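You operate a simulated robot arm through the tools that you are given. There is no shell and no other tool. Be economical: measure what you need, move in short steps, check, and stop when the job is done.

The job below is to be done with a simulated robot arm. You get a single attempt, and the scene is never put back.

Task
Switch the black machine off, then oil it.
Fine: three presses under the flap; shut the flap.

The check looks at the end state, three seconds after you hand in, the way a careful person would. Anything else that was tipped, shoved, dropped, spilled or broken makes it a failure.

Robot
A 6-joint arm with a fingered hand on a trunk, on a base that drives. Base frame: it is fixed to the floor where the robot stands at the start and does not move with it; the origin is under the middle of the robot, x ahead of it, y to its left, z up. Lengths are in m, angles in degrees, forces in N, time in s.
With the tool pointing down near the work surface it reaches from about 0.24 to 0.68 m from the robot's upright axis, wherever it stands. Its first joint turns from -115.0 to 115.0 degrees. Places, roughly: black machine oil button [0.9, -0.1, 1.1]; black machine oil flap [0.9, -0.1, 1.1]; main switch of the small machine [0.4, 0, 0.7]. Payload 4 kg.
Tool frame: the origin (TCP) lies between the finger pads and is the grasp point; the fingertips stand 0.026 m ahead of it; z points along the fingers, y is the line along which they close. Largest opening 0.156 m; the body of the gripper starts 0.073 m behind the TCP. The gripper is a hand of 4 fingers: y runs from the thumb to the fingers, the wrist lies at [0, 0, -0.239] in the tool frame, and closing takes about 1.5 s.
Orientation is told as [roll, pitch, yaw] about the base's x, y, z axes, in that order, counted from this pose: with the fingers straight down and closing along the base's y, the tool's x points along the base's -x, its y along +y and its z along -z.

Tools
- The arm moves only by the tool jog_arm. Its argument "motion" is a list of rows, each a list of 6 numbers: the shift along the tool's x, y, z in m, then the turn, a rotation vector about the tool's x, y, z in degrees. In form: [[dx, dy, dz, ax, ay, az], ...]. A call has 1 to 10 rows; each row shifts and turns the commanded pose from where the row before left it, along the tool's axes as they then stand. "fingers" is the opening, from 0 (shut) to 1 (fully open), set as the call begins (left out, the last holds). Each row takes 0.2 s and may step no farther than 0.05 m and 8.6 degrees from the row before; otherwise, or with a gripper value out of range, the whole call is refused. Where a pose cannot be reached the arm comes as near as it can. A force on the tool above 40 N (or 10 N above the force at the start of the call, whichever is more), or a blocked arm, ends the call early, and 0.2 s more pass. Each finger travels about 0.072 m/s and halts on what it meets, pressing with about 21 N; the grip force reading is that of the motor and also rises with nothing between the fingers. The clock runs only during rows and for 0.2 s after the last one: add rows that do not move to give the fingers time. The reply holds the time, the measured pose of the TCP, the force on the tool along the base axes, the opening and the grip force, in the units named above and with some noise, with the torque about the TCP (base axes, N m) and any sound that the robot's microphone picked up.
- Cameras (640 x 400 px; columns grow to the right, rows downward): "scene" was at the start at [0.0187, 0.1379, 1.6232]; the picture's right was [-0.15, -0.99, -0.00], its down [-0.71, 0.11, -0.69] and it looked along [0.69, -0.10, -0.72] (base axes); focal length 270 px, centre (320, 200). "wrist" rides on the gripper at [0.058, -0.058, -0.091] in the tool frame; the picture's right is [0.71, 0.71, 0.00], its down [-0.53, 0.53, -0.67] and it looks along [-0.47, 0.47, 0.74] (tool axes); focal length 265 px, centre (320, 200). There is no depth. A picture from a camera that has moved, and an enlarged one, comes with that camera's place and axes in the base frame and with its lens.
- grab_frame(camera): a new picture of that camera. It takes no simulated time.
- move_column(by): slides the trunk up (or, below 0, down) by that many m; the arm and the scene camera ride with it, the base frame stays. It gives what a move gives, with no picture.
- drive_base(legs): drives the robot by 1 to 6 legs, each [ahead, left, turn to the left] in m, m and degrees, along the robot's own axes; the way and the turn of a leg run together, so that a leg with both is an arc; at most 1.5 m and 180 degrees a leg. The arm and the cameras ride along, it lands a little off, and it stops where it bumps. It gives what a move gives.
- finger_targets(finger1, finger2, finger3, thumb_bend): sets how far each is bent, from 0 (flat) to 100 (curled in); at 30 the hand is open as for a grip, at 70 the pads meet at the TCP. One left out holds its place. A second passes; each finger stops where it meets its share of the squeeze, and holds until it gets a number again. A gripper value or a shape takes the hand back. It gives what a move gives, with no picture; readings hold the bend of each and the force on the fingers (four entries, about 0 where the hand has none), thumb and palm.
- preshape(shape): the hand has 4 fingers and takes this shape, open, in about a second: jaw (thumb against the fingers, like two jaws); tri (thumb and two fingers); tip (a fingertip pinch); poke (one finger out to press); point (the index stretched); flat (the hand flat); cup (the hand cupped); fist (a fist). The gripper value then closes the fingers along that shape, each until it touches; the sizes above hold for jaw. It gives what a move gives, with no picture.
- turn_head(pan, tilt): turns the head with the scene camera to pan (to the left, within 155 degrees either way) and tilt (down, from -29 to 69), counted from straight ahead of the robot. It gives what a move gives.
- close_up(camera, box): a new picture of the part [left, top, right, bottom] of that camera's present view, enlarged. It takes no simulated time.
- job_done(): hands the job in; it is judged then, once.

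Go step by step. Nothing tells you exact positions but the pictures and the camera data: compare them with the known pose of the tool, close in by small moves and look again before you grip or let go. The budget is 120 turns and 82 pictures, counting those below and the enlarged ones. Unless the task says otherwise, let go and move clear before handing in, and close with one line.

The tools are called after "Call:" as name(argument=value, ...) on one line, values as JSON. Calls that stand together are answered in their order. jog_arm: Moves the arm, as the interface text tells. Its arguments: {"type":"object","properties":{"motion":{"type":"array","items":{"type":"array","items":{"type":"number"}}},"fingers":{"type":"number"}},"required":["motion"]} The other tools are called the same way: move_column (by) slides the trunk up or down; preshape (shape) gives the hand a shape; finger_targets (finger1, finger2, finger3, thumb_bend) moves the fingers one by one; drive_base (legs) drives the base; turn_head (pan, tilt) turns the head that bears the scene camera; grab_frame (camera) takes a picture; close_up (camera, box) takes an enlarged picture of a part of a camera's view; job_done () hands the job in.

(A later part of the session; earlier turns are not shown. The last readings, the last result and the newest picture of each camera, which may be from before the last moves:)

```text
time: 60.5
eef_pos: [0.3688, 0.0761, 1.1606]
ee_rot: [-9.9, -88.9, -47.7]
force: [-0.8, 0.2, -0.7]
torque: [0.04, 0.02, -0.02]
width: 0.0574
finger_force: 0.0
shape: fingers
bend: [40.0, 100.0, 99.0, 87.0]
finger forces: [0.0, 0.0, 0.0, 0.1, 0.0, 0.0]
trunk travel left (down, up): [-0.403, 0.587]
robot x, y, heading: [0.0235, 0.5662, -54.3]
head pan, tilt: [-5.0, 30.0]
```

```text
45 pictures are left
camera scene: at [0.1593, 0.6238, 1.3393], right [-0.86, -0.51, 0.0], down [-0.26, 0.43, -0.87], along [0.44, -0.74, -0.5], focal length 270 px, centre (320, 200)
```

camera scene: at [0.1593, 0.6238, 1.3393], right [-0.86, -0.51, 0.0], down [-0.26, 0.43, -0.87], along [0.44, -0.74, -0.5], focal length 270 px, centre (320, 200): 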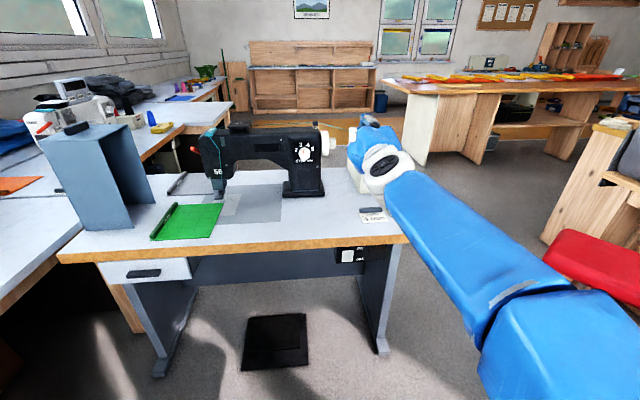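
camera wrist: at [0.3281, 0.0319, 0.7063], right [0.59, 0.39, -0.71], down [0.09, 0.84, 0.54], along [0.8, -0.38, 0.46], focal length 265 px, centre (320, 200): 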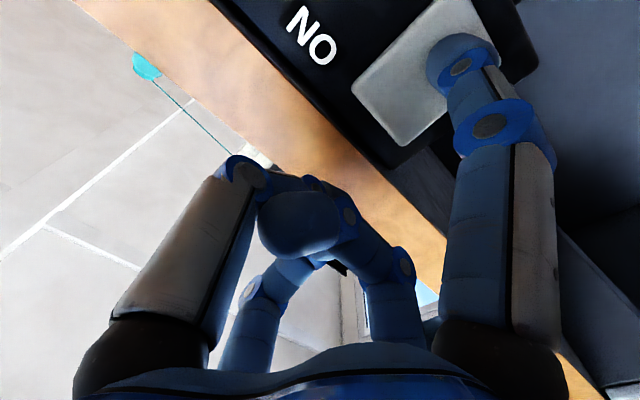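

The machine stays off. Now the oil flap; I check my base footprint against the pedal (its near edge lies about under the table's front edge).

Call:
turn_head(pan=0, tilt=69)

Call:
grab_frame(camera="scene")

Call:
turn_head(pan=30, tilt=69)

Call:
grab_frame(camera="scene")

```text
time: 61.6
eef_pos: [0.3691, 0.0768, 1.1607]
ee_rot: [-9.9, -88.9, -47.8]
force: [0.2, -0.7, -0.7]
torque: [-0.01, -0.02, 0.0]
width: 0.0577
finger_force: 0.1
shape: fingers
bend: [40.0, 100.0, 99.0, 87.0]
finger forces: [0.0, 0.0, 0.1, 0.0, 0.0, 0.0]
trunk travel left (down, up): [-0.403, 0.587]
robot x, y, heading: [0.0286, 0.5645, -54.4]
head pan, tilt: [0.0, 68.8]
```

```text
44 pictures are left
camera scene: at [0.1457, 0.6561, 1.2879], right [-0.81, -0.58, 0.0], down [-0.54, 0.76, -0.36], along [0.21, -0.29, -0.93], focal length 270 px, centre (320, 200)
```

scene: 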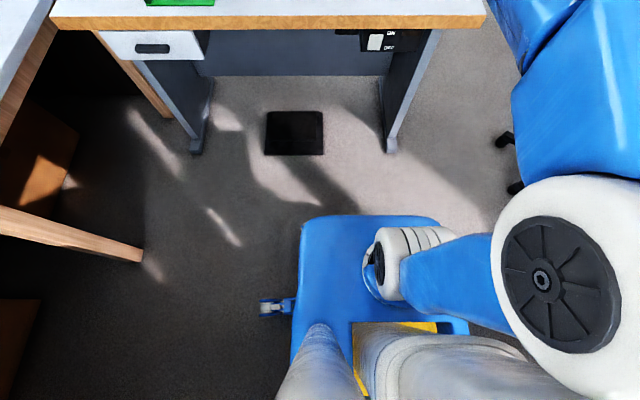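

```text
time: 62.5
eef_pos: [0.3693, 0.0758, 1.1603]
ee_rot: [-9.8, -88.8, -47.8]
force: [-0.3, 0.0, -0.8]
torque: [0.03, 0.0, -0.01]
width: 0.0573
finger_force: 0.1
shape: fingers
bend: [40.0, 100.0, 99.0, 87.0]
finger forces: [0.1, 0.1, 0.1, 0.0, 0.0, 0.0]
trunk travel left (down, up): [-0.403, 0.587]
robot x, y, heading: [0.027, 0.5671, -54.3]
head pan, tilt: [30.0, 68.8]
```

```text
43 pictures are left
camera scene: at [0.164, 0.6785, 1.2879], right [-0.41, -0.91, 0.0], down [-0.85, 0.38, -0.36], along [0.33, -0.15, -0.93], focal length 270 px, centre (320, 200)
```

scene: 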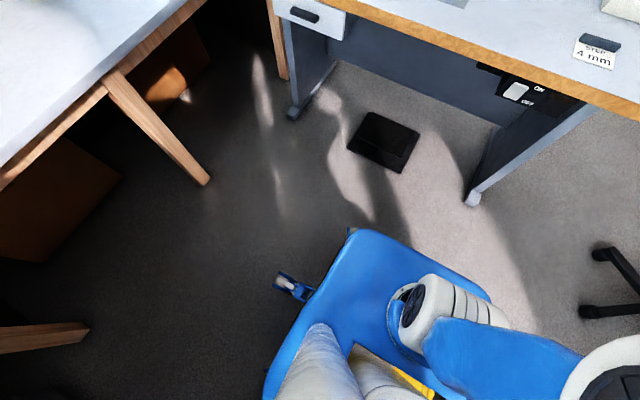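

I raise the trunk to 1.5 m camera height and look again, also to learn which blue part rides with the trunk.

Call:
move_column(by=0.25)

Call:
turn_head(pan=0, tilt=69)

Call:
grab_frame(camera="scene")

```text
time: 65.1
eef_pos: [0.3694, 0.0742, 1.4101]
ee_rot: [-10.0, -88.8, -47.5]
force: [0.9, -1.0, 0.4]
torque: [0.01, 0.02, 0.0]
width: 0.0575
finger_force: 0.0
shape: fingers
bend: [40.0, 100.0, 99.0, 87.0]
finger forces: [0.0, 0.0, 0.0, 0.0, 0.0, 0.0]
trunk travel left (down, up): [-0.653, 0.337]
robot x, y, heading: [0.0283, 0.5645, -54.5]
head pan, tilt: [30.0, 68.8]
```

```text
time: 66.1
eef_pos: [0.3698, 0.0769, 1.4114]
ee_rot: [-10.2, -88.7, -47.5]
force: [0.1, 0.6, -0.6]
torque: [-0.03, 0.0, 0.0]
width: 0.0576
finger_force: 0.0
shape: fingers
bend: [40.0, 100.0, 99.0, 87.0]
finger forces: [0.0, 0.0, 0.0, 0.1, 0.0, 0.0]
trunk travel left (down, up): [-0.653, 0.337]
robot x, y, heading: [0.0285, 0.5642, -54.1]
head pan, tilt: [0.0, 68.8]
```

```text
42 pictures are left
camera scene: at [0.1458, 0.6562, 1.5378], right [-0.81, -0.58, 0.0], down [-0.54, 0.76, -0.36], along [0.21, -0.29, -0.93], focal length 270 px, centre (320, 200)
```

scene: 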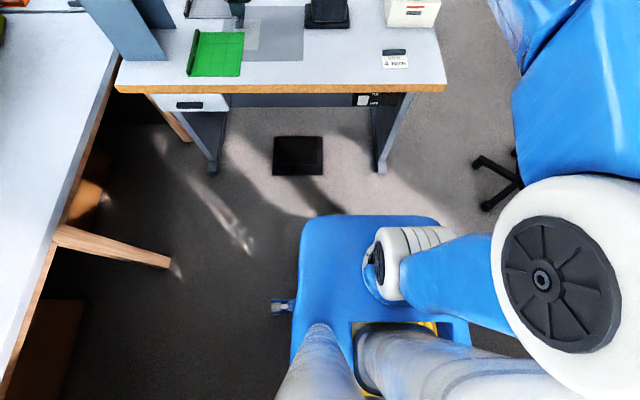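

The blue platform rides with the trunk. I turn the hand back to pointing down (about the wrist), lift a bit, then drive to stand before the oil flap.

Call:
jog_arm(motion=[[0.0353, 0, -0.0026, 0, 8.5, 0], [0.0353, 0, -0.0026, 0, 8.5, 0], [0.0353, 0, -0.0026, 0, 8.5, 0], [0.0353, 0, -0.0026, 0, 8.5, 0], [0.0353, 0, -0.0026, 0, 8.5, 0], [0.0353, 0, -0.0026, 0, 8.5, 0], [0.0353, 0, -0.0026, 0, 8.5, 0], [0.0353, 0, -0.0026, 0, 8.5, 0], [0.0353, 0, -0.0026, 0, 8.5, 0], [0.0353, 0, -0.0026, 0, 8.5, 0]])

Call:
jog_arm(motion=[[0, 0, -0.04, 0, 4.5, 0], [0, 0, -0.04, 0, 0, 0], [0, 0, -0.04, 0, 0, 0], [0, 0, 0, 0, 0, 0]])

Call:
drive_base(legs=[[0, 0.358, 0], [0.36, 0, 0]])

Call:
turn_head(pan=-5, tilt=50)

Call:
grab_frame(camera="scene")

```text
time: 68.3
eef_pos: [0.2486, 0.2643, 1.1763]
ee_rot: [-0.2, -3.6, -57.7]
force: [-0.5, 0.4, -1.1]
torque: [-0.01, -0.01, -0.01]
width: 0.0576
finger_force: 0.0
shape: fingers
bend: [40.0, 100.0, 99.0, 87.0]
finger forces: [0.0, 0.0, 0.0, 0.0, 0.0, 0.1]
out of reach, approached as far as the arm can: row 1, 2
trunk travel left (down, up): [-0.653, 0.337]
robot x, y, heading: [0.0264, 0.5644, -54.3]
head pan, tilt: [0.0, 68.8]
```

```text
time: 69.3
eef_pos: [0.2485, 0.2661, 1.2979]
ee_rot: [-0.2, 0.7, -57.6]
force: [-0.1, -0.1, -0.5]
torque: [0.0, 0.03, 0.02]
width: 0.0575
finger_force: 0.0
shape: fingers
bend: [40.0, 100.0, 99.0, 87.0]
finger forces: [0.0, 0.1, 0.1, 0.0, 0.0, 0.0]
trunk travel left (down, up): [-0.653, 0.337]
robot x, y, heading: [0.0267, 0.5652, -54.4]
head pan, tilt: [0.0, 68.8]
```

```text
time: 79.1
eef_pos: [0.7483, 0.1811, 1.2959]
ee_rot: [-0.2, 0.7, -57.4]
force: [0.2, -0.9, 0.2]
torque: [-0.02, 0.01, -0.02]
width: 0.0576
finger_force: 0.0
shape: fingers
bend: [40.0, 100.0, 99.0, 87.0]
finger forces: [0.0, 0.0, 0.1, 0.0, 0.1, 0.0]
trunk travel left (down, up): [-0.653, 0.337]
robot x, y, heading: [0.525, 0.4815, -54.0]
head pan, tilt: [0.0, 68.8]
```

```text
time: 79.9
eef_pos: [0.7487, 0.182, 1.2961]
ee_rot: [-0.1, 0.7, -57.5]
force: [-1.0, -0.1, 0.0]
torque: [0.01, 0.01, 0.0]
width: 0.0575
finger_force: 0.1
shape: fingers
bend: [40.0, 100.0, 99.0, 87.0]
finger forces: [0.1, 0.0, 0.1, 0.1, 0.0, 0.0]
trunk travel left (down, up): [-0.653, 0.337]
robot x, y, heading: [0.5245, 0.4778, -54.1]
head pan, tilt: [-5.0, 50.0]
```

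```text
41 pictures are left
camera scene: at [0.6511, 0.5511, 1.5597], right [-0.86, -0.51, 0.0], down [-0.39, 0.66, -0.64], along [0.33, -0.55, -0.77], focal length 270 px, centre (320, 200)
```

scene: 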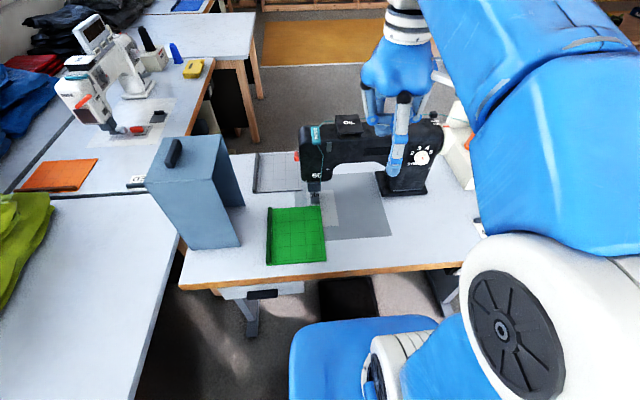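

Call:
close_up(camera="scene", box=[290, 90, 418, 170])

Call:
grab_frame(camera="wrist")

```text
5.00 times, centred on (354, 130) of scene
camera zoom: at [0.6511, 0.5511, 1.5597], right [-0.86, -0.51, 0.0], down [-0.39, 0.66, -0.64], along [0.33, -0.55, -0.77], focal length 1351 px, centre (150, 550)
```

zoom: 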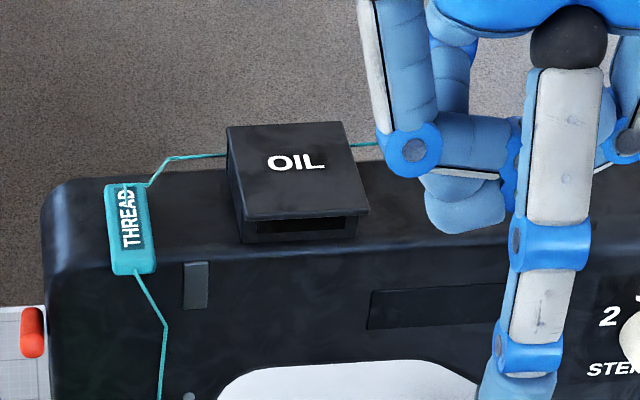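

```text
39 pictures are left
camera wrist: at [0.6683, 0.2001, 1.3898], right [0.22, 0.98, 0.01], down [0.73, -0.17, 0.66], along [0.65, -0.14, -0.75], focal length 265 px, centre (320, 200)
```

wrist: 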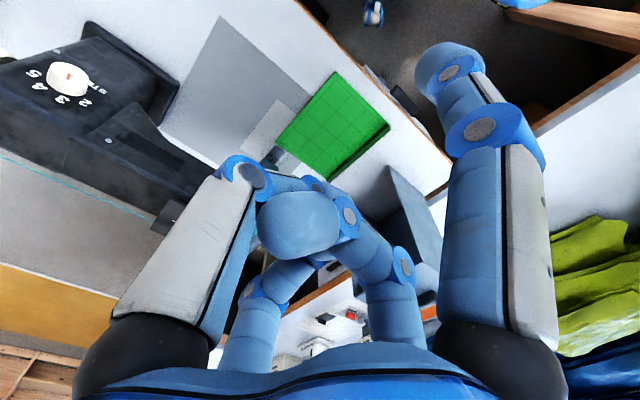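

The OIL lid has a dark slot under its front lip, so it seems hinged at the back. I lower the trunk to look at it level.

Call:
move_column(by=-0.3)

Call:
turn_head(pan=-5, tilt=20)

Call:
close_up(camera="scene", box=[260, 140, 420, 240])

```text
time: 82.9
eef_pos: [0.748, 0.1815, 0.9965]
ee_rot: [-0.2, 0.7, -57.4]
force: [-0.2, -0.6, 0.0]
torque: [0.01, 0.01, 0.04]
width: 0.0575
finger_force: 0.1
shape: fingers
bend: [40.0, 100.0, 99.0, 87.0]
finger forces: [0.0, 0.0, 0.0, 0.0, 0.0, 0.0]
trunk travel left (down, up): [-0.353, 0.637]
robot x, y, heading: [0.5228, 0.4797, -54.1]
head pan, tilt: [-5.0, 50.0]
```

```text
time: 83.8
eef_pos: [0.7478, 0.1814, 0.9964]
ee_rot: [-0.2, 0.7, -57.4]
force: [0.9, 0.5, 0.1]
torque: [-0.01, 0.01, 0.0]
width: 0.0576
finger_force: 0.1
shape: fingers
bend: [40.0, 100.0, 99.0, 87.0]
finger forces: [0.0, 0.1, 0.0, 0.1, 0.0, 0.0]
trunk travel left (down, up): [-0.353, 0.637]
robot x, y, heading: [0.5259, 0.4796, -54.0]
head pan, tilt: [-5.0, 20.0]
```

```text
4.00 times, centred on (340, 190) of scene
camera zoom: at [0.6592, 0.5373, 1.3053], right [-0.86, -0.51, 0.0], down [-0.18, 0.29, -0.94], along [0.48, -0.81, -0.34], focal length 1081 px, centre (240, 240)
```

zoom: 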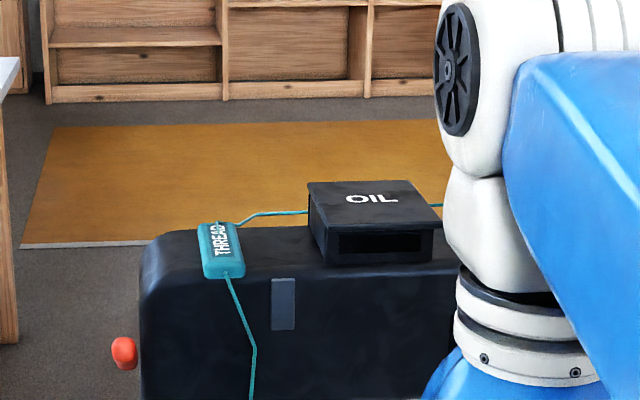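

The lid is about 8 cm wide with a slot in front. I'll pinch it by its left and right edges with thumb and finger2 and swing it up. I raise the trunk, drive 4 cm closer and set the fingers.

Call:
move_column(by=0.3)

Call:
drive_base(legs=[[0.04, 0, 0]])

Call:
finger_targets(finger1=90, finger2=45, finger3=90, thumb_bend=45)

Call:
finger_targets(finger1=100, finger2=45, finger3=100, thumb_bend=45)

Call:
grab_frame(camera="wrist")

```text
time: 86.8
eef_pos: [0.7475, 0.182, 1.2964]
ee_rot: [-0.2, 0.7, -57.4]
force: [-0.2, -0.3, 0.0]
torque: [-0.03, -0.02, 0.01]
width: 0.0573
finger_force: 0.1
shape: fingers
bend: [40.0, 100.0, 99.0, 87.0]
finger forces: [0.0, 0.0, 0.0, 0.0, 0.0, 0.0]
trunk travel left (down, up): [-0.653, 0.337]
robot x, y, heading: [0.5212, 0.4835, -54.0]
head pan, tilt: [-5.0, 20.0]
```

```text
time: 88.0
eef_pos: [0.7699, 0.1532, 1.2965]
ee_rot: [-0.3, 0.6, -57.4]
force: [0.6, 0.2, -0.4]
torque: [-0.03, 0.02, -0.03]
width: 0.0576
finger_force: 0.0
shape: fingers
bend: [40.0, 100.0, 99.0, 87.0]
finger forces: [0.0, 0.0, 0.1, 0.0, 0.1, 0.1]
trunk travel left (down, up): [-0.653, 0.337]
robot x, y, heading: [0.551, 0.4513, -54.2]
head pan, tilt: [-5.0, 20.0]
```

```text
time: 89.0
eef_pos: [0.7702, 0.1504, 1.2961]
ee_rot: [-0.1, 0.6, -57.4]
force: [0.4, 0.2, 0.3]
torque: [-0.01, 0.01, 0.02]
width: 0.0426
finger_force: 0.1
shape: fingers
bend: [74.0, 96.0, 88.0, 45.0]
finger forces: [0.1, 0.0, 0.1, 0.1, 0.0, 0.0]
trunk travel left (down, up): [-0.653, 0.337]
robot x, y, heading: [0.5527, 0.4449, -54.1]
head pan, tilt: [-5.0, 20.0]
```

```text
time: 90.0
eef_pos: [0.7714, 0.1504, 1.2972]
ee_rot: [-0.2, 0.7, -57.5]
force: [-1.1, 0.4, -0.9]
torque: [0.01, 0.0, 0.01]
width: 0.0428
finger_force: 0.1
shape: fingers
bend: [76.0, 95.0, 89.0, 45.0]
finger forces: [0.0, 0.0, 0.0, 0.0, 0.0, 0.1]
trunk travel left (down, up): [-0.653, 0.337]
robot x, y, heading: [0.5506, 0.4461, -54.0]
head pan, tilt: [-5.0, 20.0]
```

```text
37 pictures are left
camera wrist: at [0.6908, 0.1683, 1.3902], right [0.22, 0.98, 0.01], down [0.73, -0.17, 0.66], along [0.65, -0.14, -0.75], focal length 265 px, centre (320, 200)
```

wrist: 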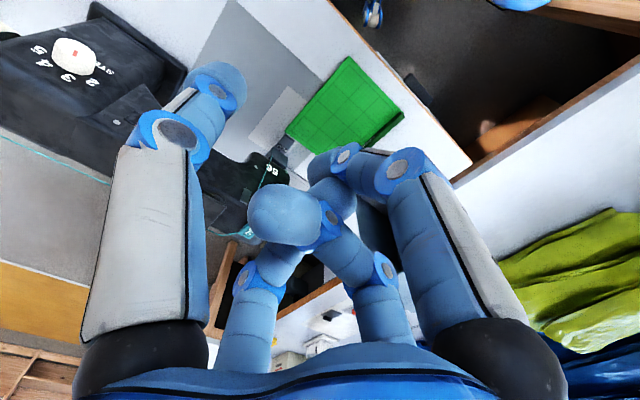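

Fingers tangled; reset and set in order.

Call:
preshape(shape="jaw")

Call:
finger_targets(finger1=100, finger2=45, finger3=30, thumb_bend=45)

Call:
finger_targets(finger1=100, finger3=100)

Call:
turn_head(pan=-5, tilt=45)

Call:
grab_frame(camera="scene")

```text
time: 90.9
eef_pos: [0.7705, 0.1498, 1.2975]
ee_rot: [-0.2, 0.6, -57.5]
force: [-0.1, -0.1, 0.5]
torque: [0.01, 0.01, 0.05]
width: 0.1557
finger_force: 0.1
shape: jaw
bend: [30.0, 30.0, 30.0, 30.0]
finger forces: [0.1, 0.0, 0.1, 0.0, 0.0, 0.1]
trunk travel left (down, up): [-0.653, 0.337]
robot x, y, heading: [0.5485, 0.4481, -54.2]
head pan, tilt: [-5.0, 20.0]
```

```text
time: 91.9
eef_pos: [0.7706, 0.1504, 1.2964]
ee_rot: [-0.3, 0.7, -57.5]
force: [-1.0, 0.5, 0.1]
torque: [0.0, 0.01, -0.04]
width: 0.0699
finger_force: 0.1
shape: fingers
bend: [100.0, 45.0, 30.0, 45.0]
finger forces: [0.0, 0.0, 0.0, 0.0, 0.1, 0.0]
trunk travel left (down, up): [-0.653, 0.337]
robot x, y, heading: [0.5497, 0.4461, -54.2]
head pan, tilt: [-5.0, 20.0]
```

```text
time: 92.9
eef_pos: [0.7706, 0.1504, 1.2961]
ee_rot: [-0.2, 0.6, -57.3]
force: [-0.2, -0.1, -0.8]
torque: [-0.02, 0.02, -0.01]
width: 0.0718
finger_force: 0.0
shape: fingers
bend: [100.0, 45.0, 89.0, 45.0]
finger forces: [0.0, 0.0, 0.0, 0.0, 0.1, 0.0]
trunk travel left (down, up): [-0.653, 0.337]
robot x, y, heading: [0.5501, 0.445, -54.4]
head pan, tilt: [-5.0, 20.0]
```

```text
time: 93.8
eef_pos: [0.77, 0.1501, 1.2967]
ee_rot: [-0.2, 0.6, -57.4]
force: [-0.2, -0.1, -0.6]
torque: [-0.02, -0.05, -0.01]
width: 0.0722
finger_force: 0.0
shape: fingers
bend: [100.0, 45.0, 90.0, 45.0]
finger forces: [0.0, 0.0, 0.0, 0.0, 0.0, 0.0]
trunk travel left (down, up): [-0.653, 0.337]
robot x, y, heading: [0.5517, 0.4451, -54.1]
head pan, tilt: [-5.0, 45.0]
```

```text
36 pictures are left
camera scene: at [0.6781, 0.5128, 1.5668], right [-0.86, -0.51, 0.0], down [-0.36, 0.61, -0.71], along [0.36, -0.61, -0.71], focal length 270 px, centre (320, 200)
```

scene: 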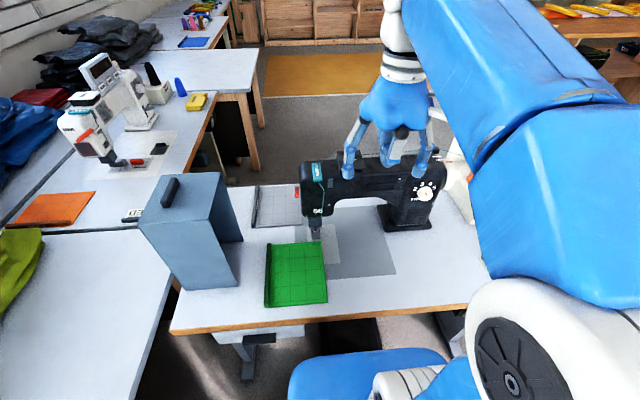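

Hand is ready (thumb and finger2 out). I align yaw with the table and move above the lid, then look.

Call:
finger_targets(finger2=41, thumb_bend=39)

Call:
jog_arm(motion=[[0, 0, 0, 0, 0, -3.4], [-0.049, -0.002, 0.013, 0, 0, 0], [-0.049, -0.002, 0.013, 0, 0, 0], [-0.049, -0.002, 0.013, 0, 0, 0], [-0.049, -0.002, 0.013, 0, 0, 0], [-0.049, -0.002, 0.013, 0, 0, 0], [-0.047, -0.002, 0.013, 0, 0, 0], [0, 0, 0, 0, 0, 0]])

Call:
close_up(camera="scene", box=[280, 60, 440, 160])

Call:
grab_frame(camera="wrist")

```text
time: 94.8
eef_pos: [0.7707, 0.1504, 1.2968]
ee_rot: [-0.1, 0.6, -57.4]
force: [0.4, -0.2, 0.2]
torque: [0.01, -0.03, 0.0]
width: 0.0788
finger_force: 0.0
shape: fingers
bend: [100.0, 41.0, 90.0, 39.0]
finger forces: [0.0, 0.1, 0.1, 0.1, 0.0, 0.0]
trunk travel left (down, up): [-0.653, 0.337]
robot x, y, heading: [0.5491, 0.4453, -54.3]
head pan, tilt: [-5.0, 45.0]
```

```text
refused: row 2 steps farther than a row can; nothing moved
```

```text
4.00 times, centred on (360, 110) of scene
camera zoom: at [0.6782, 0.5128, 1.5667], right [-0.86, -0.51, 0.0], down [-0.36, 0.61, -0.71], along [0.36, -0.61, -0.71], focal length 1081 px, centre (160, 560)
```

zoom: 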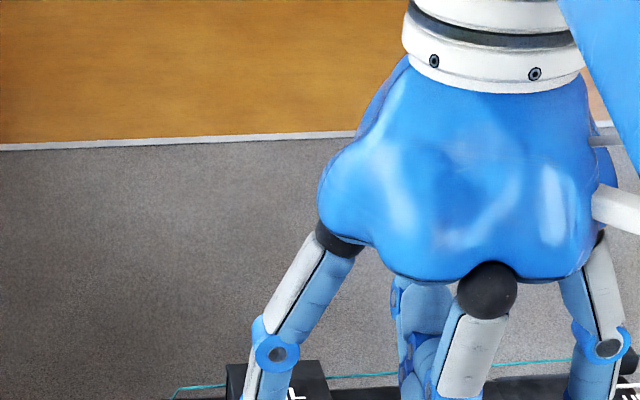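

```text
34 pictures are left
camera wrist: at [0.6909, 0.1684, 1.3902], right [0.22, 0.98, 0.01], down [0.73, -0.17, 0.66], along [0.65, -0.14, -0.75], focal length 265 px, centre (320, 200)
```

wrist: 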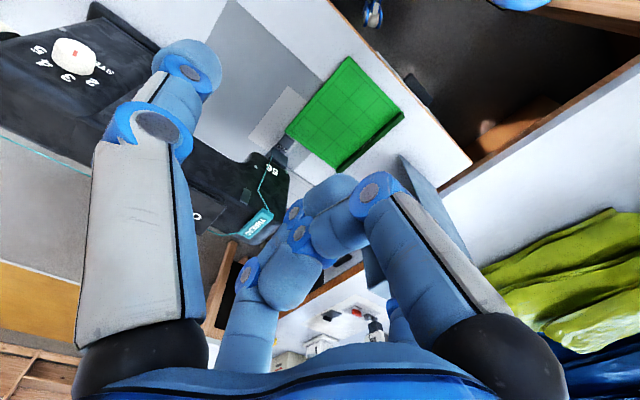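

Call:
jog_arm(motion=[[0, 0, 0, 0, 0, -3.4], [-0.042, -0.002, 0.011, 0, 0, 0], [-0.042, -0.002, 0.011, 0, 0, 0], [-0.042, -0.002, 0.011, 0, 0, 0], [-0.042, -0.002, 0.011, 0, 0, 0], [-0.042, -0.002, 0.011, 0, 0, 0], [-0.042, -0.002, 0.011, 0, 0, 0], [-0.04, -0.002, 0.011, 0, 0, 0], [0, 0, 0, 0, 0, 0]])

Call:
close_up(camera="scene", box=[280, 60, 440, 200])

Call:
grab_frame(camera="wrist")

```text
time: 96.8
eef_pos: [0.9099, -0.0645, 1.2052]
ee_rot: [-0.2, 0.7, -54.0]
force: [0.3, -0.4, 0.1]
torque: [0.01, 0.02, 0.04]
width: 0.0787
finger_force: 0.0
shape: fingers
bend: [100.0, 41.0, 90.0, 39.0]
finger forces: [0.0, 0.1, 0.0, 0.0, 0.0, 0.0]
out of reach, approached as far as the arm can: row 7, 8
trunk travel left (down, up): [-0.653, 0.337]
robot x, y, heading: [0.5485, 0.4455, -54.1]
head pan, tilt: [-5.0, 45.0]
```

```text
2.86 times, centred on (360, 130) of scene
camera zoom: at [0.6781, 0.5128, 1.5667], right [-0.86, -0.51, 0.0], down [-0.36, 0.61, -0.71], along [0.36, -0.61, -0.71], focal length 772 px, centre (206, 400)
```

zoom: 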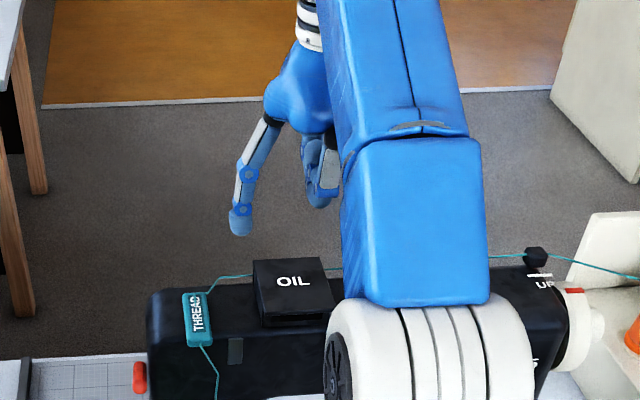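

```text
32 pictures are left
camera wrist: at [0.8286, -0.0511, 1.2982], right [0.16, 0.99, 0.01], down [0.74, -0.12, 0.66], along [0.65, -0.1, -0.75], focal length 265 px, centre (320, 200)
```

wrist: 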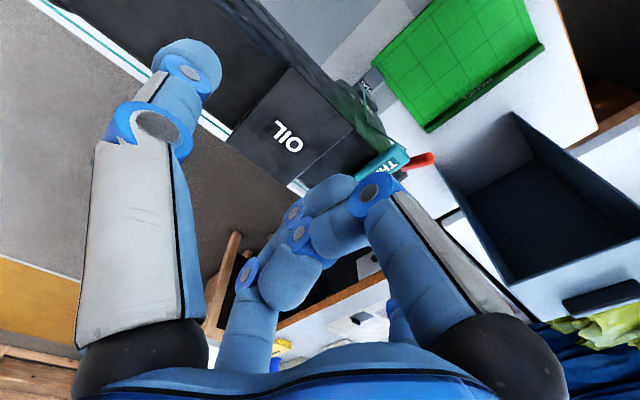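

Lid centre is about (0.932, -0.095, 1.08). The arm was near its reach limit, so I raise the trunk 0.2 m and lower the hand by the same.

Call:
move_column(by=0.2)

Call:
jog_arm(motion=[[0, 0, 0.04, 0, 0, 0], [0, 0, 0.04, 0, 0, 0], [0, 0, 0.04, 0, 0, 0], [0, 0, 0.04, 0, 0, 0], [0, 0, 0.04, 0, 0, 0], [0, 0, 0, 0, 0, 0]])

```text
time: 99.0
eef_pos: [0.9092, -0.0657, 1.4044]
ee_rot: [-0.1, 0.6, -54.1]
force: [0.6, 0.0, -0.4]
torque: [-0.02, -0.02, 0.01]
width: 0.0788
finger_force: 0.1
shape: fingers
bend: [100.0, 41.0, 90.0, 39.0]
finger forces: [0.1, 0.0, 0.1, 0.0, 0.1, 0.0]
trunk travel left (down, up): [-0.853, 0.137]
robot x, y, heading: [0.5515, 0.4453, -54.1]
head pan, tilt: [-5.0, 45.0]
```

```text
time: 100.4
eef_pos: [0.9063, -0.0611, 1.2064]
ee_rot: [-0.2, 0.5, -54.1]
force: [0.6, -0.6, -0.1]
torque: [-0.03, -0.01, 0.0]
width: 0.0786
finger_force: 0.0
shape: fingers
bend: [100.0, 41.0, 90.0, 39.0]
finger forces: [0.0, 0.0, 0.0, 0.0, 0.0, 0.0]
trunk travel left (down, up): [-0.853, 0.137]
robot x, y, heading: [0.549, 0.4419, -54.0]
head pan, tilt: [-5.0, 45.0]
```

Call:
jog_arm(motion=[[-0.029, 0.001, 0, 0, 0, 0], [0, 0, 0.03, 0, 0, 0], [0, 0, 0.025, 0, 0, 0], [0, 0, 0, 0, 0, 0]])

Call:
close_up(camera="scene", box=[260, 60, 420, 200])

Call:
grab_frame(camera="wrist")

```text
time: 101.4
eef_pos: [0.9245, -0.085, 1.1497]
ee_rot: [-0.2, 0.6, -54.1]
force: [-0.4, -0.2, -0.1]
torque: [-0.02, -0.04, 0.0]
width: 0.0788
finger_force: 0.0
shape: fingers
bend: [100.0, 41.0, 90.0, 39.0]
finger forces: [0.1, 0.0, 0.0, 0.0, 0.0, 0.0]
trunk travel left (down, up): [-0.853, 0.137]
robot x, y, heading: [0.5532, 0.4444, -54.1]
head pan, tilt: [-5.0, 45.0]
```

```text
2.86 times, centred on (340, 130) of scene
camera zoom: at [0.6772, 0.5141, 1.7667], right [-0.86, -0.51, 0.0], down [-0.36, 0.61, -0.71], along [0.36, -0.61, -0.71], focal length 772 px, centre (263, 400)
```

zoom: 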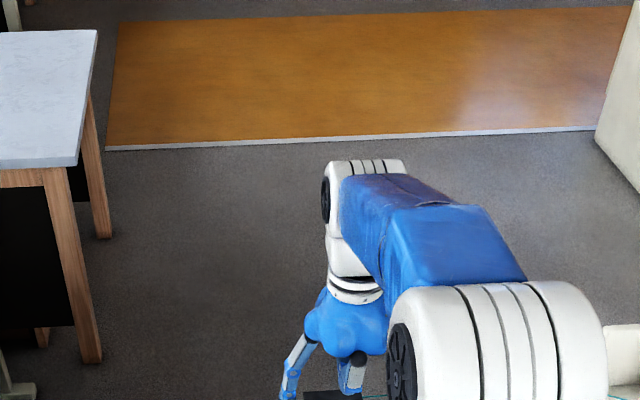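

```text
30 pictures are left
camera wrist: at [0.8438, -0.071, 1.2434], right [0.16, 0.99, 0.0], down [0.74, -0.12, 0.66], along [0.65, -0.1, -0.75], focal length 265 px, centre (320, 200)
```

wrist: 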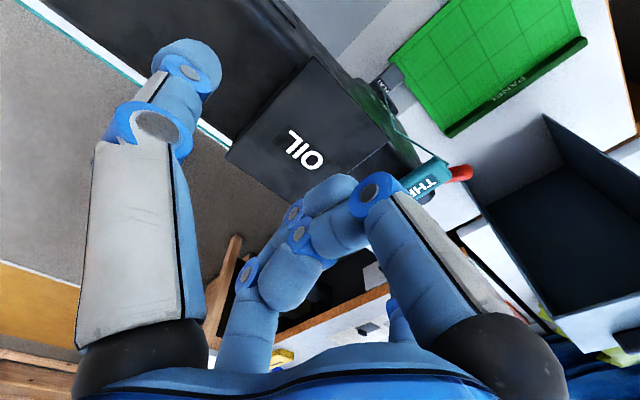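

The lid is centred under the hand (thumb and finger2 straddle it). I descend to pinch height.

Call:
jog_arm(motion=[[0, 0, 0.025, 0, 0, 0], [0, 0, 0.02, 0, 0, 0], [0, 0, 0.012, 0, 0, 0], [0, 0, 0.008, 0, 0, 0], [0, 0, 0, 0, 0, 0]])

Call:
turn_head(pan=-5, tilt=55)

Call:
close_up(camera="scene", box=[270, 110, 430, 210])

Call:
grab_frame(camera="wrist")

```text
time: 102.6
eef_pos: [0.9239, -0.0848, 1.0854]
ee_rot: [-0.2, 0.5, -54.0]
force: [0.4, -0.2, -0.1]
torque: [-0.04, 0.03, 0.03]
width: 0.0789
finger_force: 0.0
shape: fingers
bend: [100.0, 41.0, 90.0, 39.0]
finger forces: [0.0, 0.0, 0.1, 0.0, 0.0, 0.1]
trunk travel left (down, up): [-0.853, 0.137]
robot x, y, heading: [0.5514, 0.4454, -54.1]
head pan, tilt: [-5.0, 45.0]
```

```text
time: 103.3
eef_pos: [0.925, -0.0847, 1.0849]
ee_rot: [-0.2, 0.6, -54.0]
force: [1.3, -0.4, -0.2]
torque: [-0.02, -0.01, -0.01]
width: 0.0788
finger_force: 0.1
shape: fingers
bend: [100.0, 41.0, 90.0, 39.0]
finger forces: [0.0, 0.0, 0.1, 0.1, 0.0, 0.0]
trunk travel left (down, up): [-0.853, 0.137]
robot x, y, heading: [0.5487, 0.4443, -54.5]
head pan, tilt: [-5.0, 55.0]
```

```text
4.00 times, centred on (350, 160) of scene
camera zoom: at [0.6739, 0.5201, 1.7533], right [-0.86, -0.51, 0.0], down [-0.42, 0.7, -0.57], along [0.29, -0.49, -0.82], focal length 1081 px, centre (200, 360)
```

zoom: 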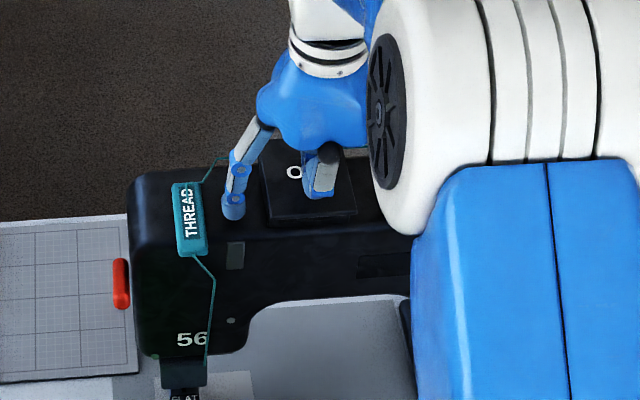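

```text
28 pictures are left
camera wrist: at [0.8445, -0.072, 1.1786], right [0.16, 0.99, 0.01], down [0.74, -0.12, 0.66], along [0.65, -0.1, -0.75], focal length 265 px, centre (320, 200)
```

wrist: 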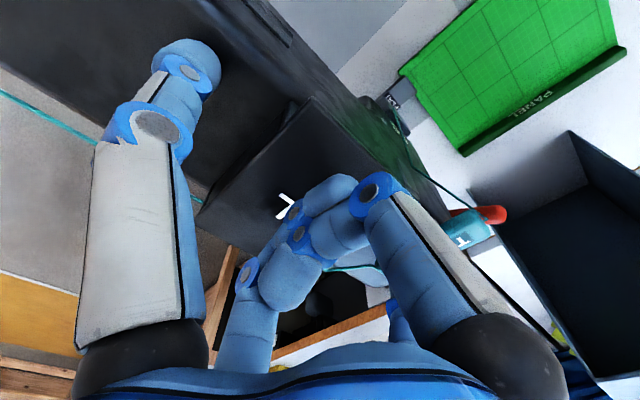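

Straddling correctly. I close thumb and finger2 on the lid.

Call:
finger_targets(finger2=62, thumb_bend=62)

Call:
close_up(camera="scene", box=[300, 120, 380, 170])

```text
time: 104.3
eef_pos: [0.9244, -0.0848, 1.0854]
ee_rot: [-0.3, 0.6, -54.1]
force: [-4.2, -1.8, 2.3]
torque: [-0.05, 0.11, -0.01]
width: 0.0612
finger_force: 8.2
shape: fingers
bend: [100.0, 51.0, 90.0, 56.0]
finger forces: [0.1, 6.0, 0.0, 0.1, 10.6, 0.0]
trunk travel left (down, up): [-0.853, 0.137]
robot x, y, heading: [0.5545, 0.4449, -54.3]
head pan, tilt: [-5.0, 55.0]
```

```text
8.00 times, centred on (340, 145) of scene
camera zoom: at [0.6725, 0.5207, 1.7534], right [-0.86, -0.51, 0.0], down [-0.42, 0.7, -0.57], along [0.29, -0.49, -0.82], focal length 2162 px, centre (160, 640)
```

zoom: 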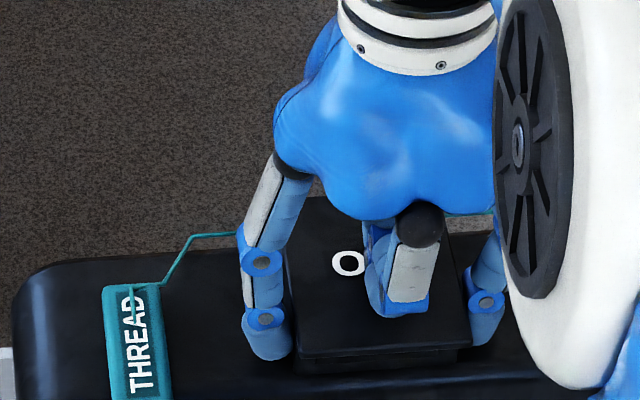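

Both fingers hold the lid. I firm the grip and lift a little along an arc about the back hinge.

Call:
finger_targets(finger2=70, thumb_bend=70)

Call:
jog_arm(motion=[[-0.0005, 0, -0.007, 0, 0, 0], [-0.0015, 0, -0.0075, 0, 0, 0], [-0.0025, 0, -0.007, 0, 0, 0], [-0.003, 0, -0.007, 0, 0, 0]])

Call:
close_up(camera="scene", box=[300, 120, 380, 170])

```text
time: 105.3
eef_pos: [0.9235, -0.085, 1.085]
ee_rot: [-0.1, 0.6, -54.1]
force: [-10.8, -6.7, 0.8]
torque: [-0.18, 0.24, -0.02]
width: 0.06
finger_force: 12.9
shape: fingers
bend: [100.0, 50.0, 90.0, 58.0]
finger forces: [0.0, 6.1, 0.0, 0.0, 19.2, 0.0]
trunk travel left (down, up): [-0.853, 0.137]
robot x, y, heading: [0.5486, 0.4498, -54.1]
head pan, tilt: [-5.0, 55.0]
```

```text
time: 106.3
eef_pos: [0.9276, -0.0922, 1.1147]
ee_rot: [-0.2, 0.5, -54.1]
force: [-10.5, -6.8, -1.0]
torque: [-0.05, 0.12, 0.03]
width: 0.0581
finger_force: 12.0
shape: fingers
bend: [100.0, 53.0, 91.0, 61.0]
finger forces: [0.0, 5.5, 0.0, 0.1, 18.6, 0.1]
trunk travel left (down, up): [-0.853, 0.137]
robot x, y, heading: [0.5485, 0.4463, -54.2]
head pan, tilt: [-5.0, 55.0]
```

```text
8.00 times, centred on (340, 145) of scene
camera zoom: at [0.6707, 0.5198, 1.7536], right [-0.86, -0.51, 0.0], down [-0.42, 0.7, -0.57], along [0.3, -0.49, -0.82], focal length 2162 px, centre (160, 640)
```

zoom: 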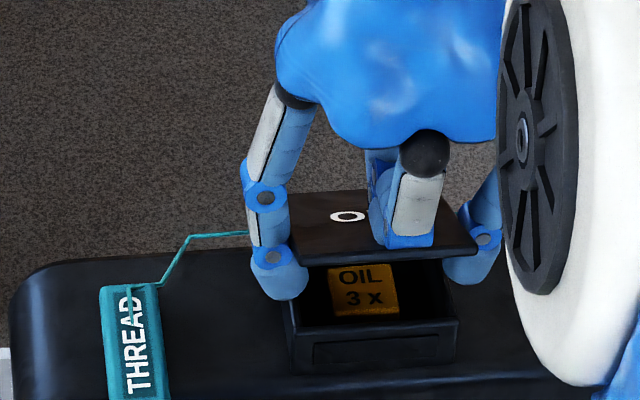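

The lid opens on a back hinge, revealing an amber "OIL 3 x" button. I continue the arc.

Call:
jog_arm(motion=[[-0.004, 0, -0.0065, 0, 0, 0], [-0.005, 0, -0.0055, 0, 0, 0], [-0.0055, 0, -0.005, 0, 0, 0], [-0.006, 0, -0.004, 0, 0, 0], [-0.0065, 0, -0.003, 0, 0, 0]])

Call:
close_up(camera="scene", box=[290, 100, 386, 170])

```text
time: 107.5
eef_pos: [0.9423, -0.1106, 1.1381]
ee_rot: [-0.2, 0.6, -54.2]
force: [-20.5, 7.2, 1.8]
torque: [0.63, 0.73, -0.59]
width: 0.0663
finger_force: 17.8
shape: fingers
bend: [100.0, 52.0, 98.0, 58.0]
finger forces: [0.0, 8.8, 0.0, 0.1, 26.0, 0.1]
trunk travel left (down, up): [-0.853, 0.137]
robot x, y, heading: [0.5495, 0.4435, -54.2]
head pan, tilt: [-5.0, 55.0]
```

```text
5.71 times, centred on (338, 135) of scene
camera zoom: at [0.6686, 0.5227, 1.7537], right [-0.86, -0.51, 0.0], down [-0.42, 0.7, -0.58], along [0.3, -0.49, -0.82], focal length 1544 px, centre (217, 571)
```

zoom: 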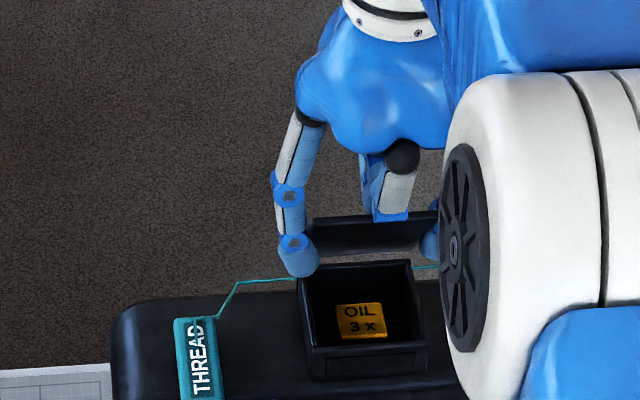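

Lid is about 65° up and forces rise as it meets the curled fingers. I loosen the pinch slightly and push it on over with the hand moving ahead.

Call:
finger_targets(finger2=46, thumb_bend=52)

Call:
jog_arm(motion=[[-0.008, 0, -0.002, 0, 0, 0], [-0.008, 0, 0, 0, 0, 0], [-0.008, 0, 0, 0, 0, 0], [-0.008, 0, 0, 0, 0, 0]])

Call:
close_up(camera="scene", box=[290, 100, 386, 170])

```text
time: 108.5
eef_pos: [0.944, -0.1126, 1.1377]
ee_rot: [-0.1, 0.4, -53.9]
force: [-0.2, -1.0, 0.7]
torque: [-0.02, -0.04, 0.01]
width: 0.0663
finger_force: 0.0
shape: fingers
bend: [100.0, 46.0, 94.0, 52.0]
finger forces: [0.1, 0.1, 0.1, 0.0, 0.0, 0.0]
trunk travel left (down, up): [-0.853, 0.137]
robot x, y, heading: [0.5534, 0.4476, -54.1]
head pan, tilt: [-5.0, 55.0]
```

```text
time: 109.5
eef_pos: [0.9639, -0.1403, 1.1379]
ee_rot: [-0.1, 0.6, -54.1]
force: [0.8, -0.3, 0.2]
torque: [0.01, 0.02, -0.02]
width: 0.0665
finger_force: 0.1
shape: fingers
bend: [100.0, 46.0, 94.0, 52.0]
finger forces: [0.0, 0.0, 0.1, 0.0, 0.0, 0.0]
trunk travel left (down, up): [-0.853, 0.137]
robot x, y, heading: [0.552, 0.4449, -54.2]
head pan, tilt: [-5.0, 55.0]
```

```text
5.71 times, centred on (338, 135) of scene
camera zoom: at [0.6734, 0.5201, 1.7534], right [-0.86, -0.51, 0.0], down [-0.42, 0.7, -0.57], along [0.29, -0.49, -0.82], focal length 1544 px, centre (217, 571)
```

zoom: 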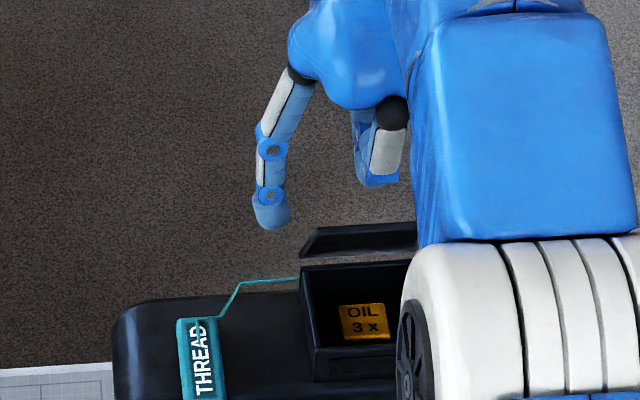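

The lid now stands open by itself. I lift the hand clear and set finger3 (far side) as the pressing finger so the hand stays in front of the lid.

Call:
jog_arm(motion=[[0, 0, -0.03, 0, 0, 0], [0, 0, -0.04, 0, 0, 0], [0, 0, -0.04, 0, 0, 0], [0.04, 0, 0, 0, 0, 0], [0.04, 0, 0, 0, 0, 0], [0.03, 0, 0, 0, 0, 0]])

Call:
preshape(shape="jaw")

Call:
finger_targets(finger1=100, finger2=100, finger3=30, thumb_bend=30)

Call:
finger_targets(finger3=40, thumb_bend=100)

Call:
grab_frame(camera="wrist")

Call:
close_up(camera="scene", box=[260, 80, 420, 180])

```text
time: 110.9
eef_pos: [0.89, -0.0371, 1.2425]
ee_rot: [-0.2, 0.6, -54.0]
force: [1.0, -1.0, -0.2]
torque: [0.03, 0.07, 0.02]
width: 0.0662
finger_force: 0.1
shape: fingers
bend: [100.0, 46.0, 94.0, 52.0]
finger forces: [0.1, 0.0, 0.1, 0.0, 0.2, 0.0]
out of reach, approached as far as the arm can: row 1, 2, 3
trunk travel left (down, up): [-0.853, 0.137]
robot x, y, heading: [0.5517, 0.445, -54.2]
head pan, tilt: [-5.0, 55.0]
```

```text
time: 111.8
eef_pos: [0.8879, -0.0338, 1.2454]
ee_rot: [-0.1, 0.4, -54.0]
force: [-0.2, -0.2, 0.2]
torque: [-0.01, 0.03, -0.02]
width: 0.1559
finger_force: 0.1
shape: jaw
bend: [30.0, 30.0, 30.0, 30.0]
finger forces: [0.0, 0.0, 0.1, 0.0, 0.0, 0.1]
trunk travel left (down, up): [-0.853, 0.137]
robot x, y, heading: [0.5502, 0.4468, -54.5]
head pan, tilt: [-5.0, 55.0]
```

```text
time: 112.8
eef_pos: [0.8867, -0.0317, 1.2451]
ee_rot: [-0.2, 0.5, -54.0]
force: [-0.7, -0.8, -0.2]
torque: [-0.02, 0.05, -0.03]
width: 0.0633
finger_force: 0.0
shape: fingers
bend: [78.0, 77.0, 30.0, 30.0]
finger forces: [0.0, 0.2, 0.1, 0.0, 0.0, 0.1]
trunk travel left (down, up): [-0.853, 0.137]
robot x, y, heading: [0.5483, 0.4492, -54.2]
head pan, tilt: [-5.0, 55.0]
```

```text
time: 113.8
eef_pos: [0.8872, -0.0318, 1.2439]
ee_rot: [-0.2, 0.7, -54.1]
force: [-0.2, 0.6, 0.1]
torque: [-0.01, 0.04, 0.04]
width: 0.0
finger_force: 0.0
shape: fingers
bend: [99.0, 100.0, 40.0, 87.0]
finger forces: [0.1, 0.0, 0.0, 0.1, 0.0, 0.1]
trunk travel left (down, up): [-0.853, 0.137]
robot x, y, heading: [0.5489, 0.4496, -54.3]
head pan, tilt: [-5.0, 55.0]
```

```text
23 pictures are left
camera wrist: at [0.8056, -0.0183, 1.338], right [0.16, 0.99, 0.01], down [0.74, -0.12, 0.66], along [0.65, -0.1, -0.75], focal length 265 px, centre (320, 200)
```

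wrist: 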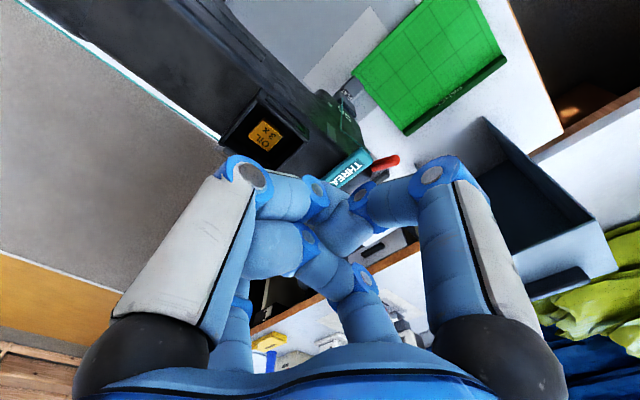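

```text
4.00 times, centred on (340, 130) of scene
camera zoom: at [0.6731, 0.5211, 1.7533], right [-0.86, -0.51, 0.0], down [-0.42, 0.7, -0.57], along [0.29, -0.49, -0.82], focal length 1081 px, centre (240, 480)
```

zoom: 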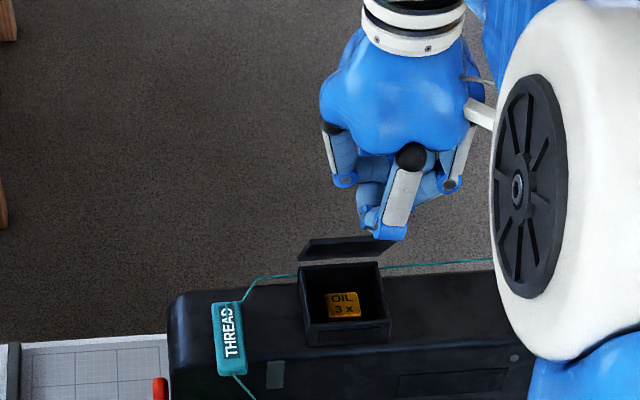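

The button is at about (0.934, -0.098, 1.065). I place finger3's tip over it and come down close.

Call:
jog_arm(motion=[[-0.0094, 0, 0, 0, 0, 0], [0, 0, 0.04, 0, 0, 0], [0, 0, 0.04, 0, 0, 0], [0, 0, 0.03, 0, 0, 0], [0, 0, 0, 0, 0, 0]])

Call:
grab_frame(camera="wrist")

Call:
close_up(camera="scene", box=[290, 100, 386, 170])

```text
time: 115.0
eef_pos: [0.8912, -0.0394, 1.1344]
ee_rot: [-0.1, 0.7, -54.0]
force: [0.0, -0.8, 0.2]
torque: [-0.05, 0.0, 0.01]
width: 0.0
finger_force: 0.1
shape: fingers
bend: [99.0, 100.0, 40.0, 87.0]
finger forces: [0.1, 0.0, 0.1, 0.0, 0.0, 0.0]
trunk travel left (down, up): [-0.853, 0.137]
robot x, y, heading: [0.5497, 0.4501, -54.2]
head pan, tilt: [-5.0, 55.0]
```

```text
21 pictures are left
camera wrist: at [0.8103, -0.0257, 1.2269], right [0.16, 0.99, 0.01], down [0.74, -0.12, 0.66], along [0.65, -0.1, -0.75], focal length 265 px, centre (320, 200)
```

wrist: 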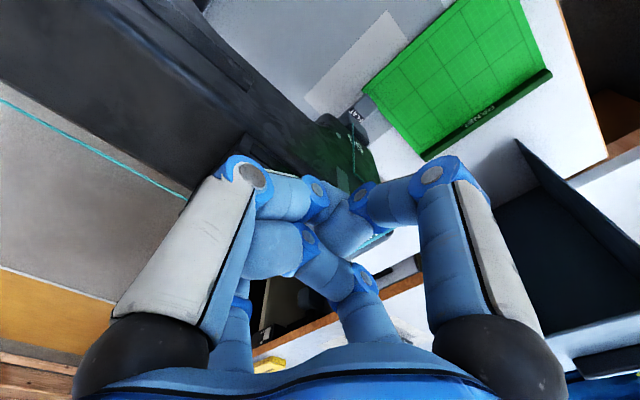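

```text
5.71 times, centred on (338, 135) of scene
camera zoom: at [0.673, 0.5213, 1.7533], right [-0.86, -0.51, 0.0], down [-0.42, 0.7, -0.57], along [0.29, -0.49, -0.82], focal length 1544 px, centre (217, 571)
```

zoom: 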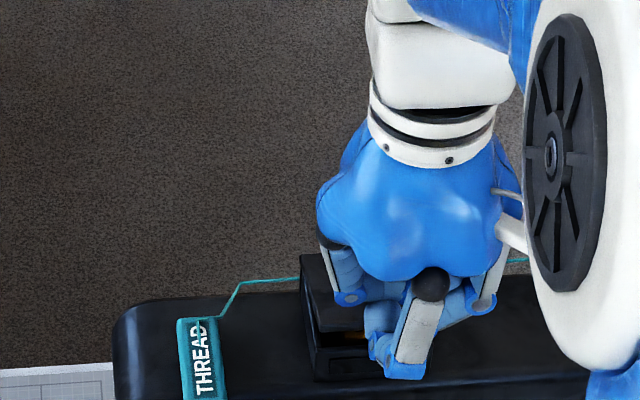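

The lid has been nudged down by finger3's outer side: it stood only about 65° open. I raise the hand and look.

Call:
jog_arm(motion=[[0, 0, -0.04, 0, 0, 0], [0, 0, -0.04, 0, 0, 0], [0.04, 0, -0.02, 0, 0, 0], [0.04, 0, 0, 0, 0, 0], [0, 0, 0, 0, 0, 0]])

Call:
close_up(camera="scene", box=[290, 100, 386, 170])

```text
time: 116.2
eef_pos: [0.8457, 0.0228, 1.232]
ee_rot: [-0.1, 0.7, -53.9]
force: [0.6, -1.0, 0.1]
torque: [0.02, -0.01, 0.0]
width: 0.0002
finger_force: 0.0
shape: fingers
bend: [99.0, 100.0, 40.0, 87.0]
finger forces: [0.1, 0.0, 0.0, 0.0, 0.0, 0.0]
trunk travel left (down, up): [-0.853, 0.137]
robot x, y, heading: [0.5484, 0.4449, -54.2]
head pan, tilt: [-5.0, 55.0]
```

```text
5.71 times, centred on (338, 135) of scene
camera zoom: at [0.6759, 0.5173, 1.7532], right [-0.86, -0.51, 0.0], down [-0.42, 0.7, -0.57], along [0.29, -0.49, -0.82], focal length 1544 px, centre (217, 571)
```

zoom: 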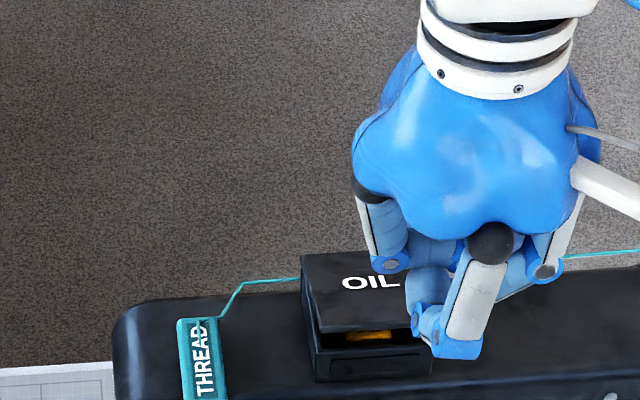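

The lid rests at about 18°, held by friction. I'll pinch it again nearer the front edge, raise it further, then push it past vertical. First reset the fingers and go above it.

Call:
preshape(shape="jaw")

Call:
finger_targets(finger1=100, finger2=41, finger3=30, thumb_bend=39)

Call:
finger_targets(finger3=100)

Call:
jog_arm(motion=[[-0.042, 0, 0, 0, 0, 0], [-0.042, 0.001, 0, 0, 0, 0], [-0.04, 0.001, 0, 0, 0, 0], [0, 0, 0.04, 0, 0, 0], [0, 0, 0.03, 0, 0, 0], [0, 0, 0, 0, 0, 0]])

```text
time: 117.1
eef_pos: [0.8462, 0.0239, 1.2338]
ee_rot: [-0.2, 0.6, -54.0]
force: [1.1, 0.1, 0.6]
torque: [-0.03, -0.01, -0.01]
width: 0.1559
finger_force: 0.2
shape: jaw
bend: [30.0, 30.0, 30.0, 30.0]
finger forces: [0.1, 0.0, 0.1, 0.0, 0.1, 0.0]
trunk travel left (down, up): [-0.853, 0.137]
robot x, y, heading: [0.5531, 0.4461, -54.1]
head pan, tilt: [-5.0, 55.0]
```

```text
time: 118.1
eef_pos: [0.844, 0.0249, 1.2337]
ee_rot: [-0.1, 0.7, -54.1]
force: [0.6, 0.9, 0.9]
torque: [0.0, 0.01, 0.01]
width: 0.077
finger_force: 0.0
shape: fingers
bend: [100.0, 41.0, 30.0, 39.0]
finger forces: [0.1, 0.1, 0.0, 0.0, 0.0, 0.0]
trunk travel left (down, up): [-0.853, 0.137]
robot x, y, heading: [0.5524, 0.4483, -54.1]
head pan, tilt: [-5.0, 55.0]
```

```text
time: 119.1
eef_pos: [0.8444, 0.0247, 1.235]
ee_rot: [-0.3, 0.6, -54.0]
force: [0.9, 0.2, -1.0]
torque: [0.02, 0.0, -0.01]
width: 0.0792
finger_force: 0.0
shape: fingers
bend: [100.0, 41.0, 89.0, 39.0]
finger forces: [0.0, 0.0, 0.1, 0.0, 0.1, 0.0]
trunk travel left (down, up): [-0.853, 0.137]
robot x, y, heading: [0.5499, 0.4465, -54.2]
head pan, tilt: [-5.0, 55.0]
```

```text
time: 120.5
eef_pos: [0.9174, -0.0728, 1.1626]
ee_rot: [-0.2, 0.6, -54.0]
force: [-0.1, 0.1, 0.6]
torque: [0.05, -0.02, -0.01]
width: 0.079
finger_force: 0.0
shape: fingers
bend: [100.0, 41.0, 90.0, 39.0]
finger forces: [0.0, 0.0, 0.1, 0.0, 0.0, 0.0]
trunk travel left (down, up): [-0.853, 0.137]
robot x, y, heading: [0.551, 0.4468, -54.3]
head pan, tilt: [-5.0, 55.0]
```

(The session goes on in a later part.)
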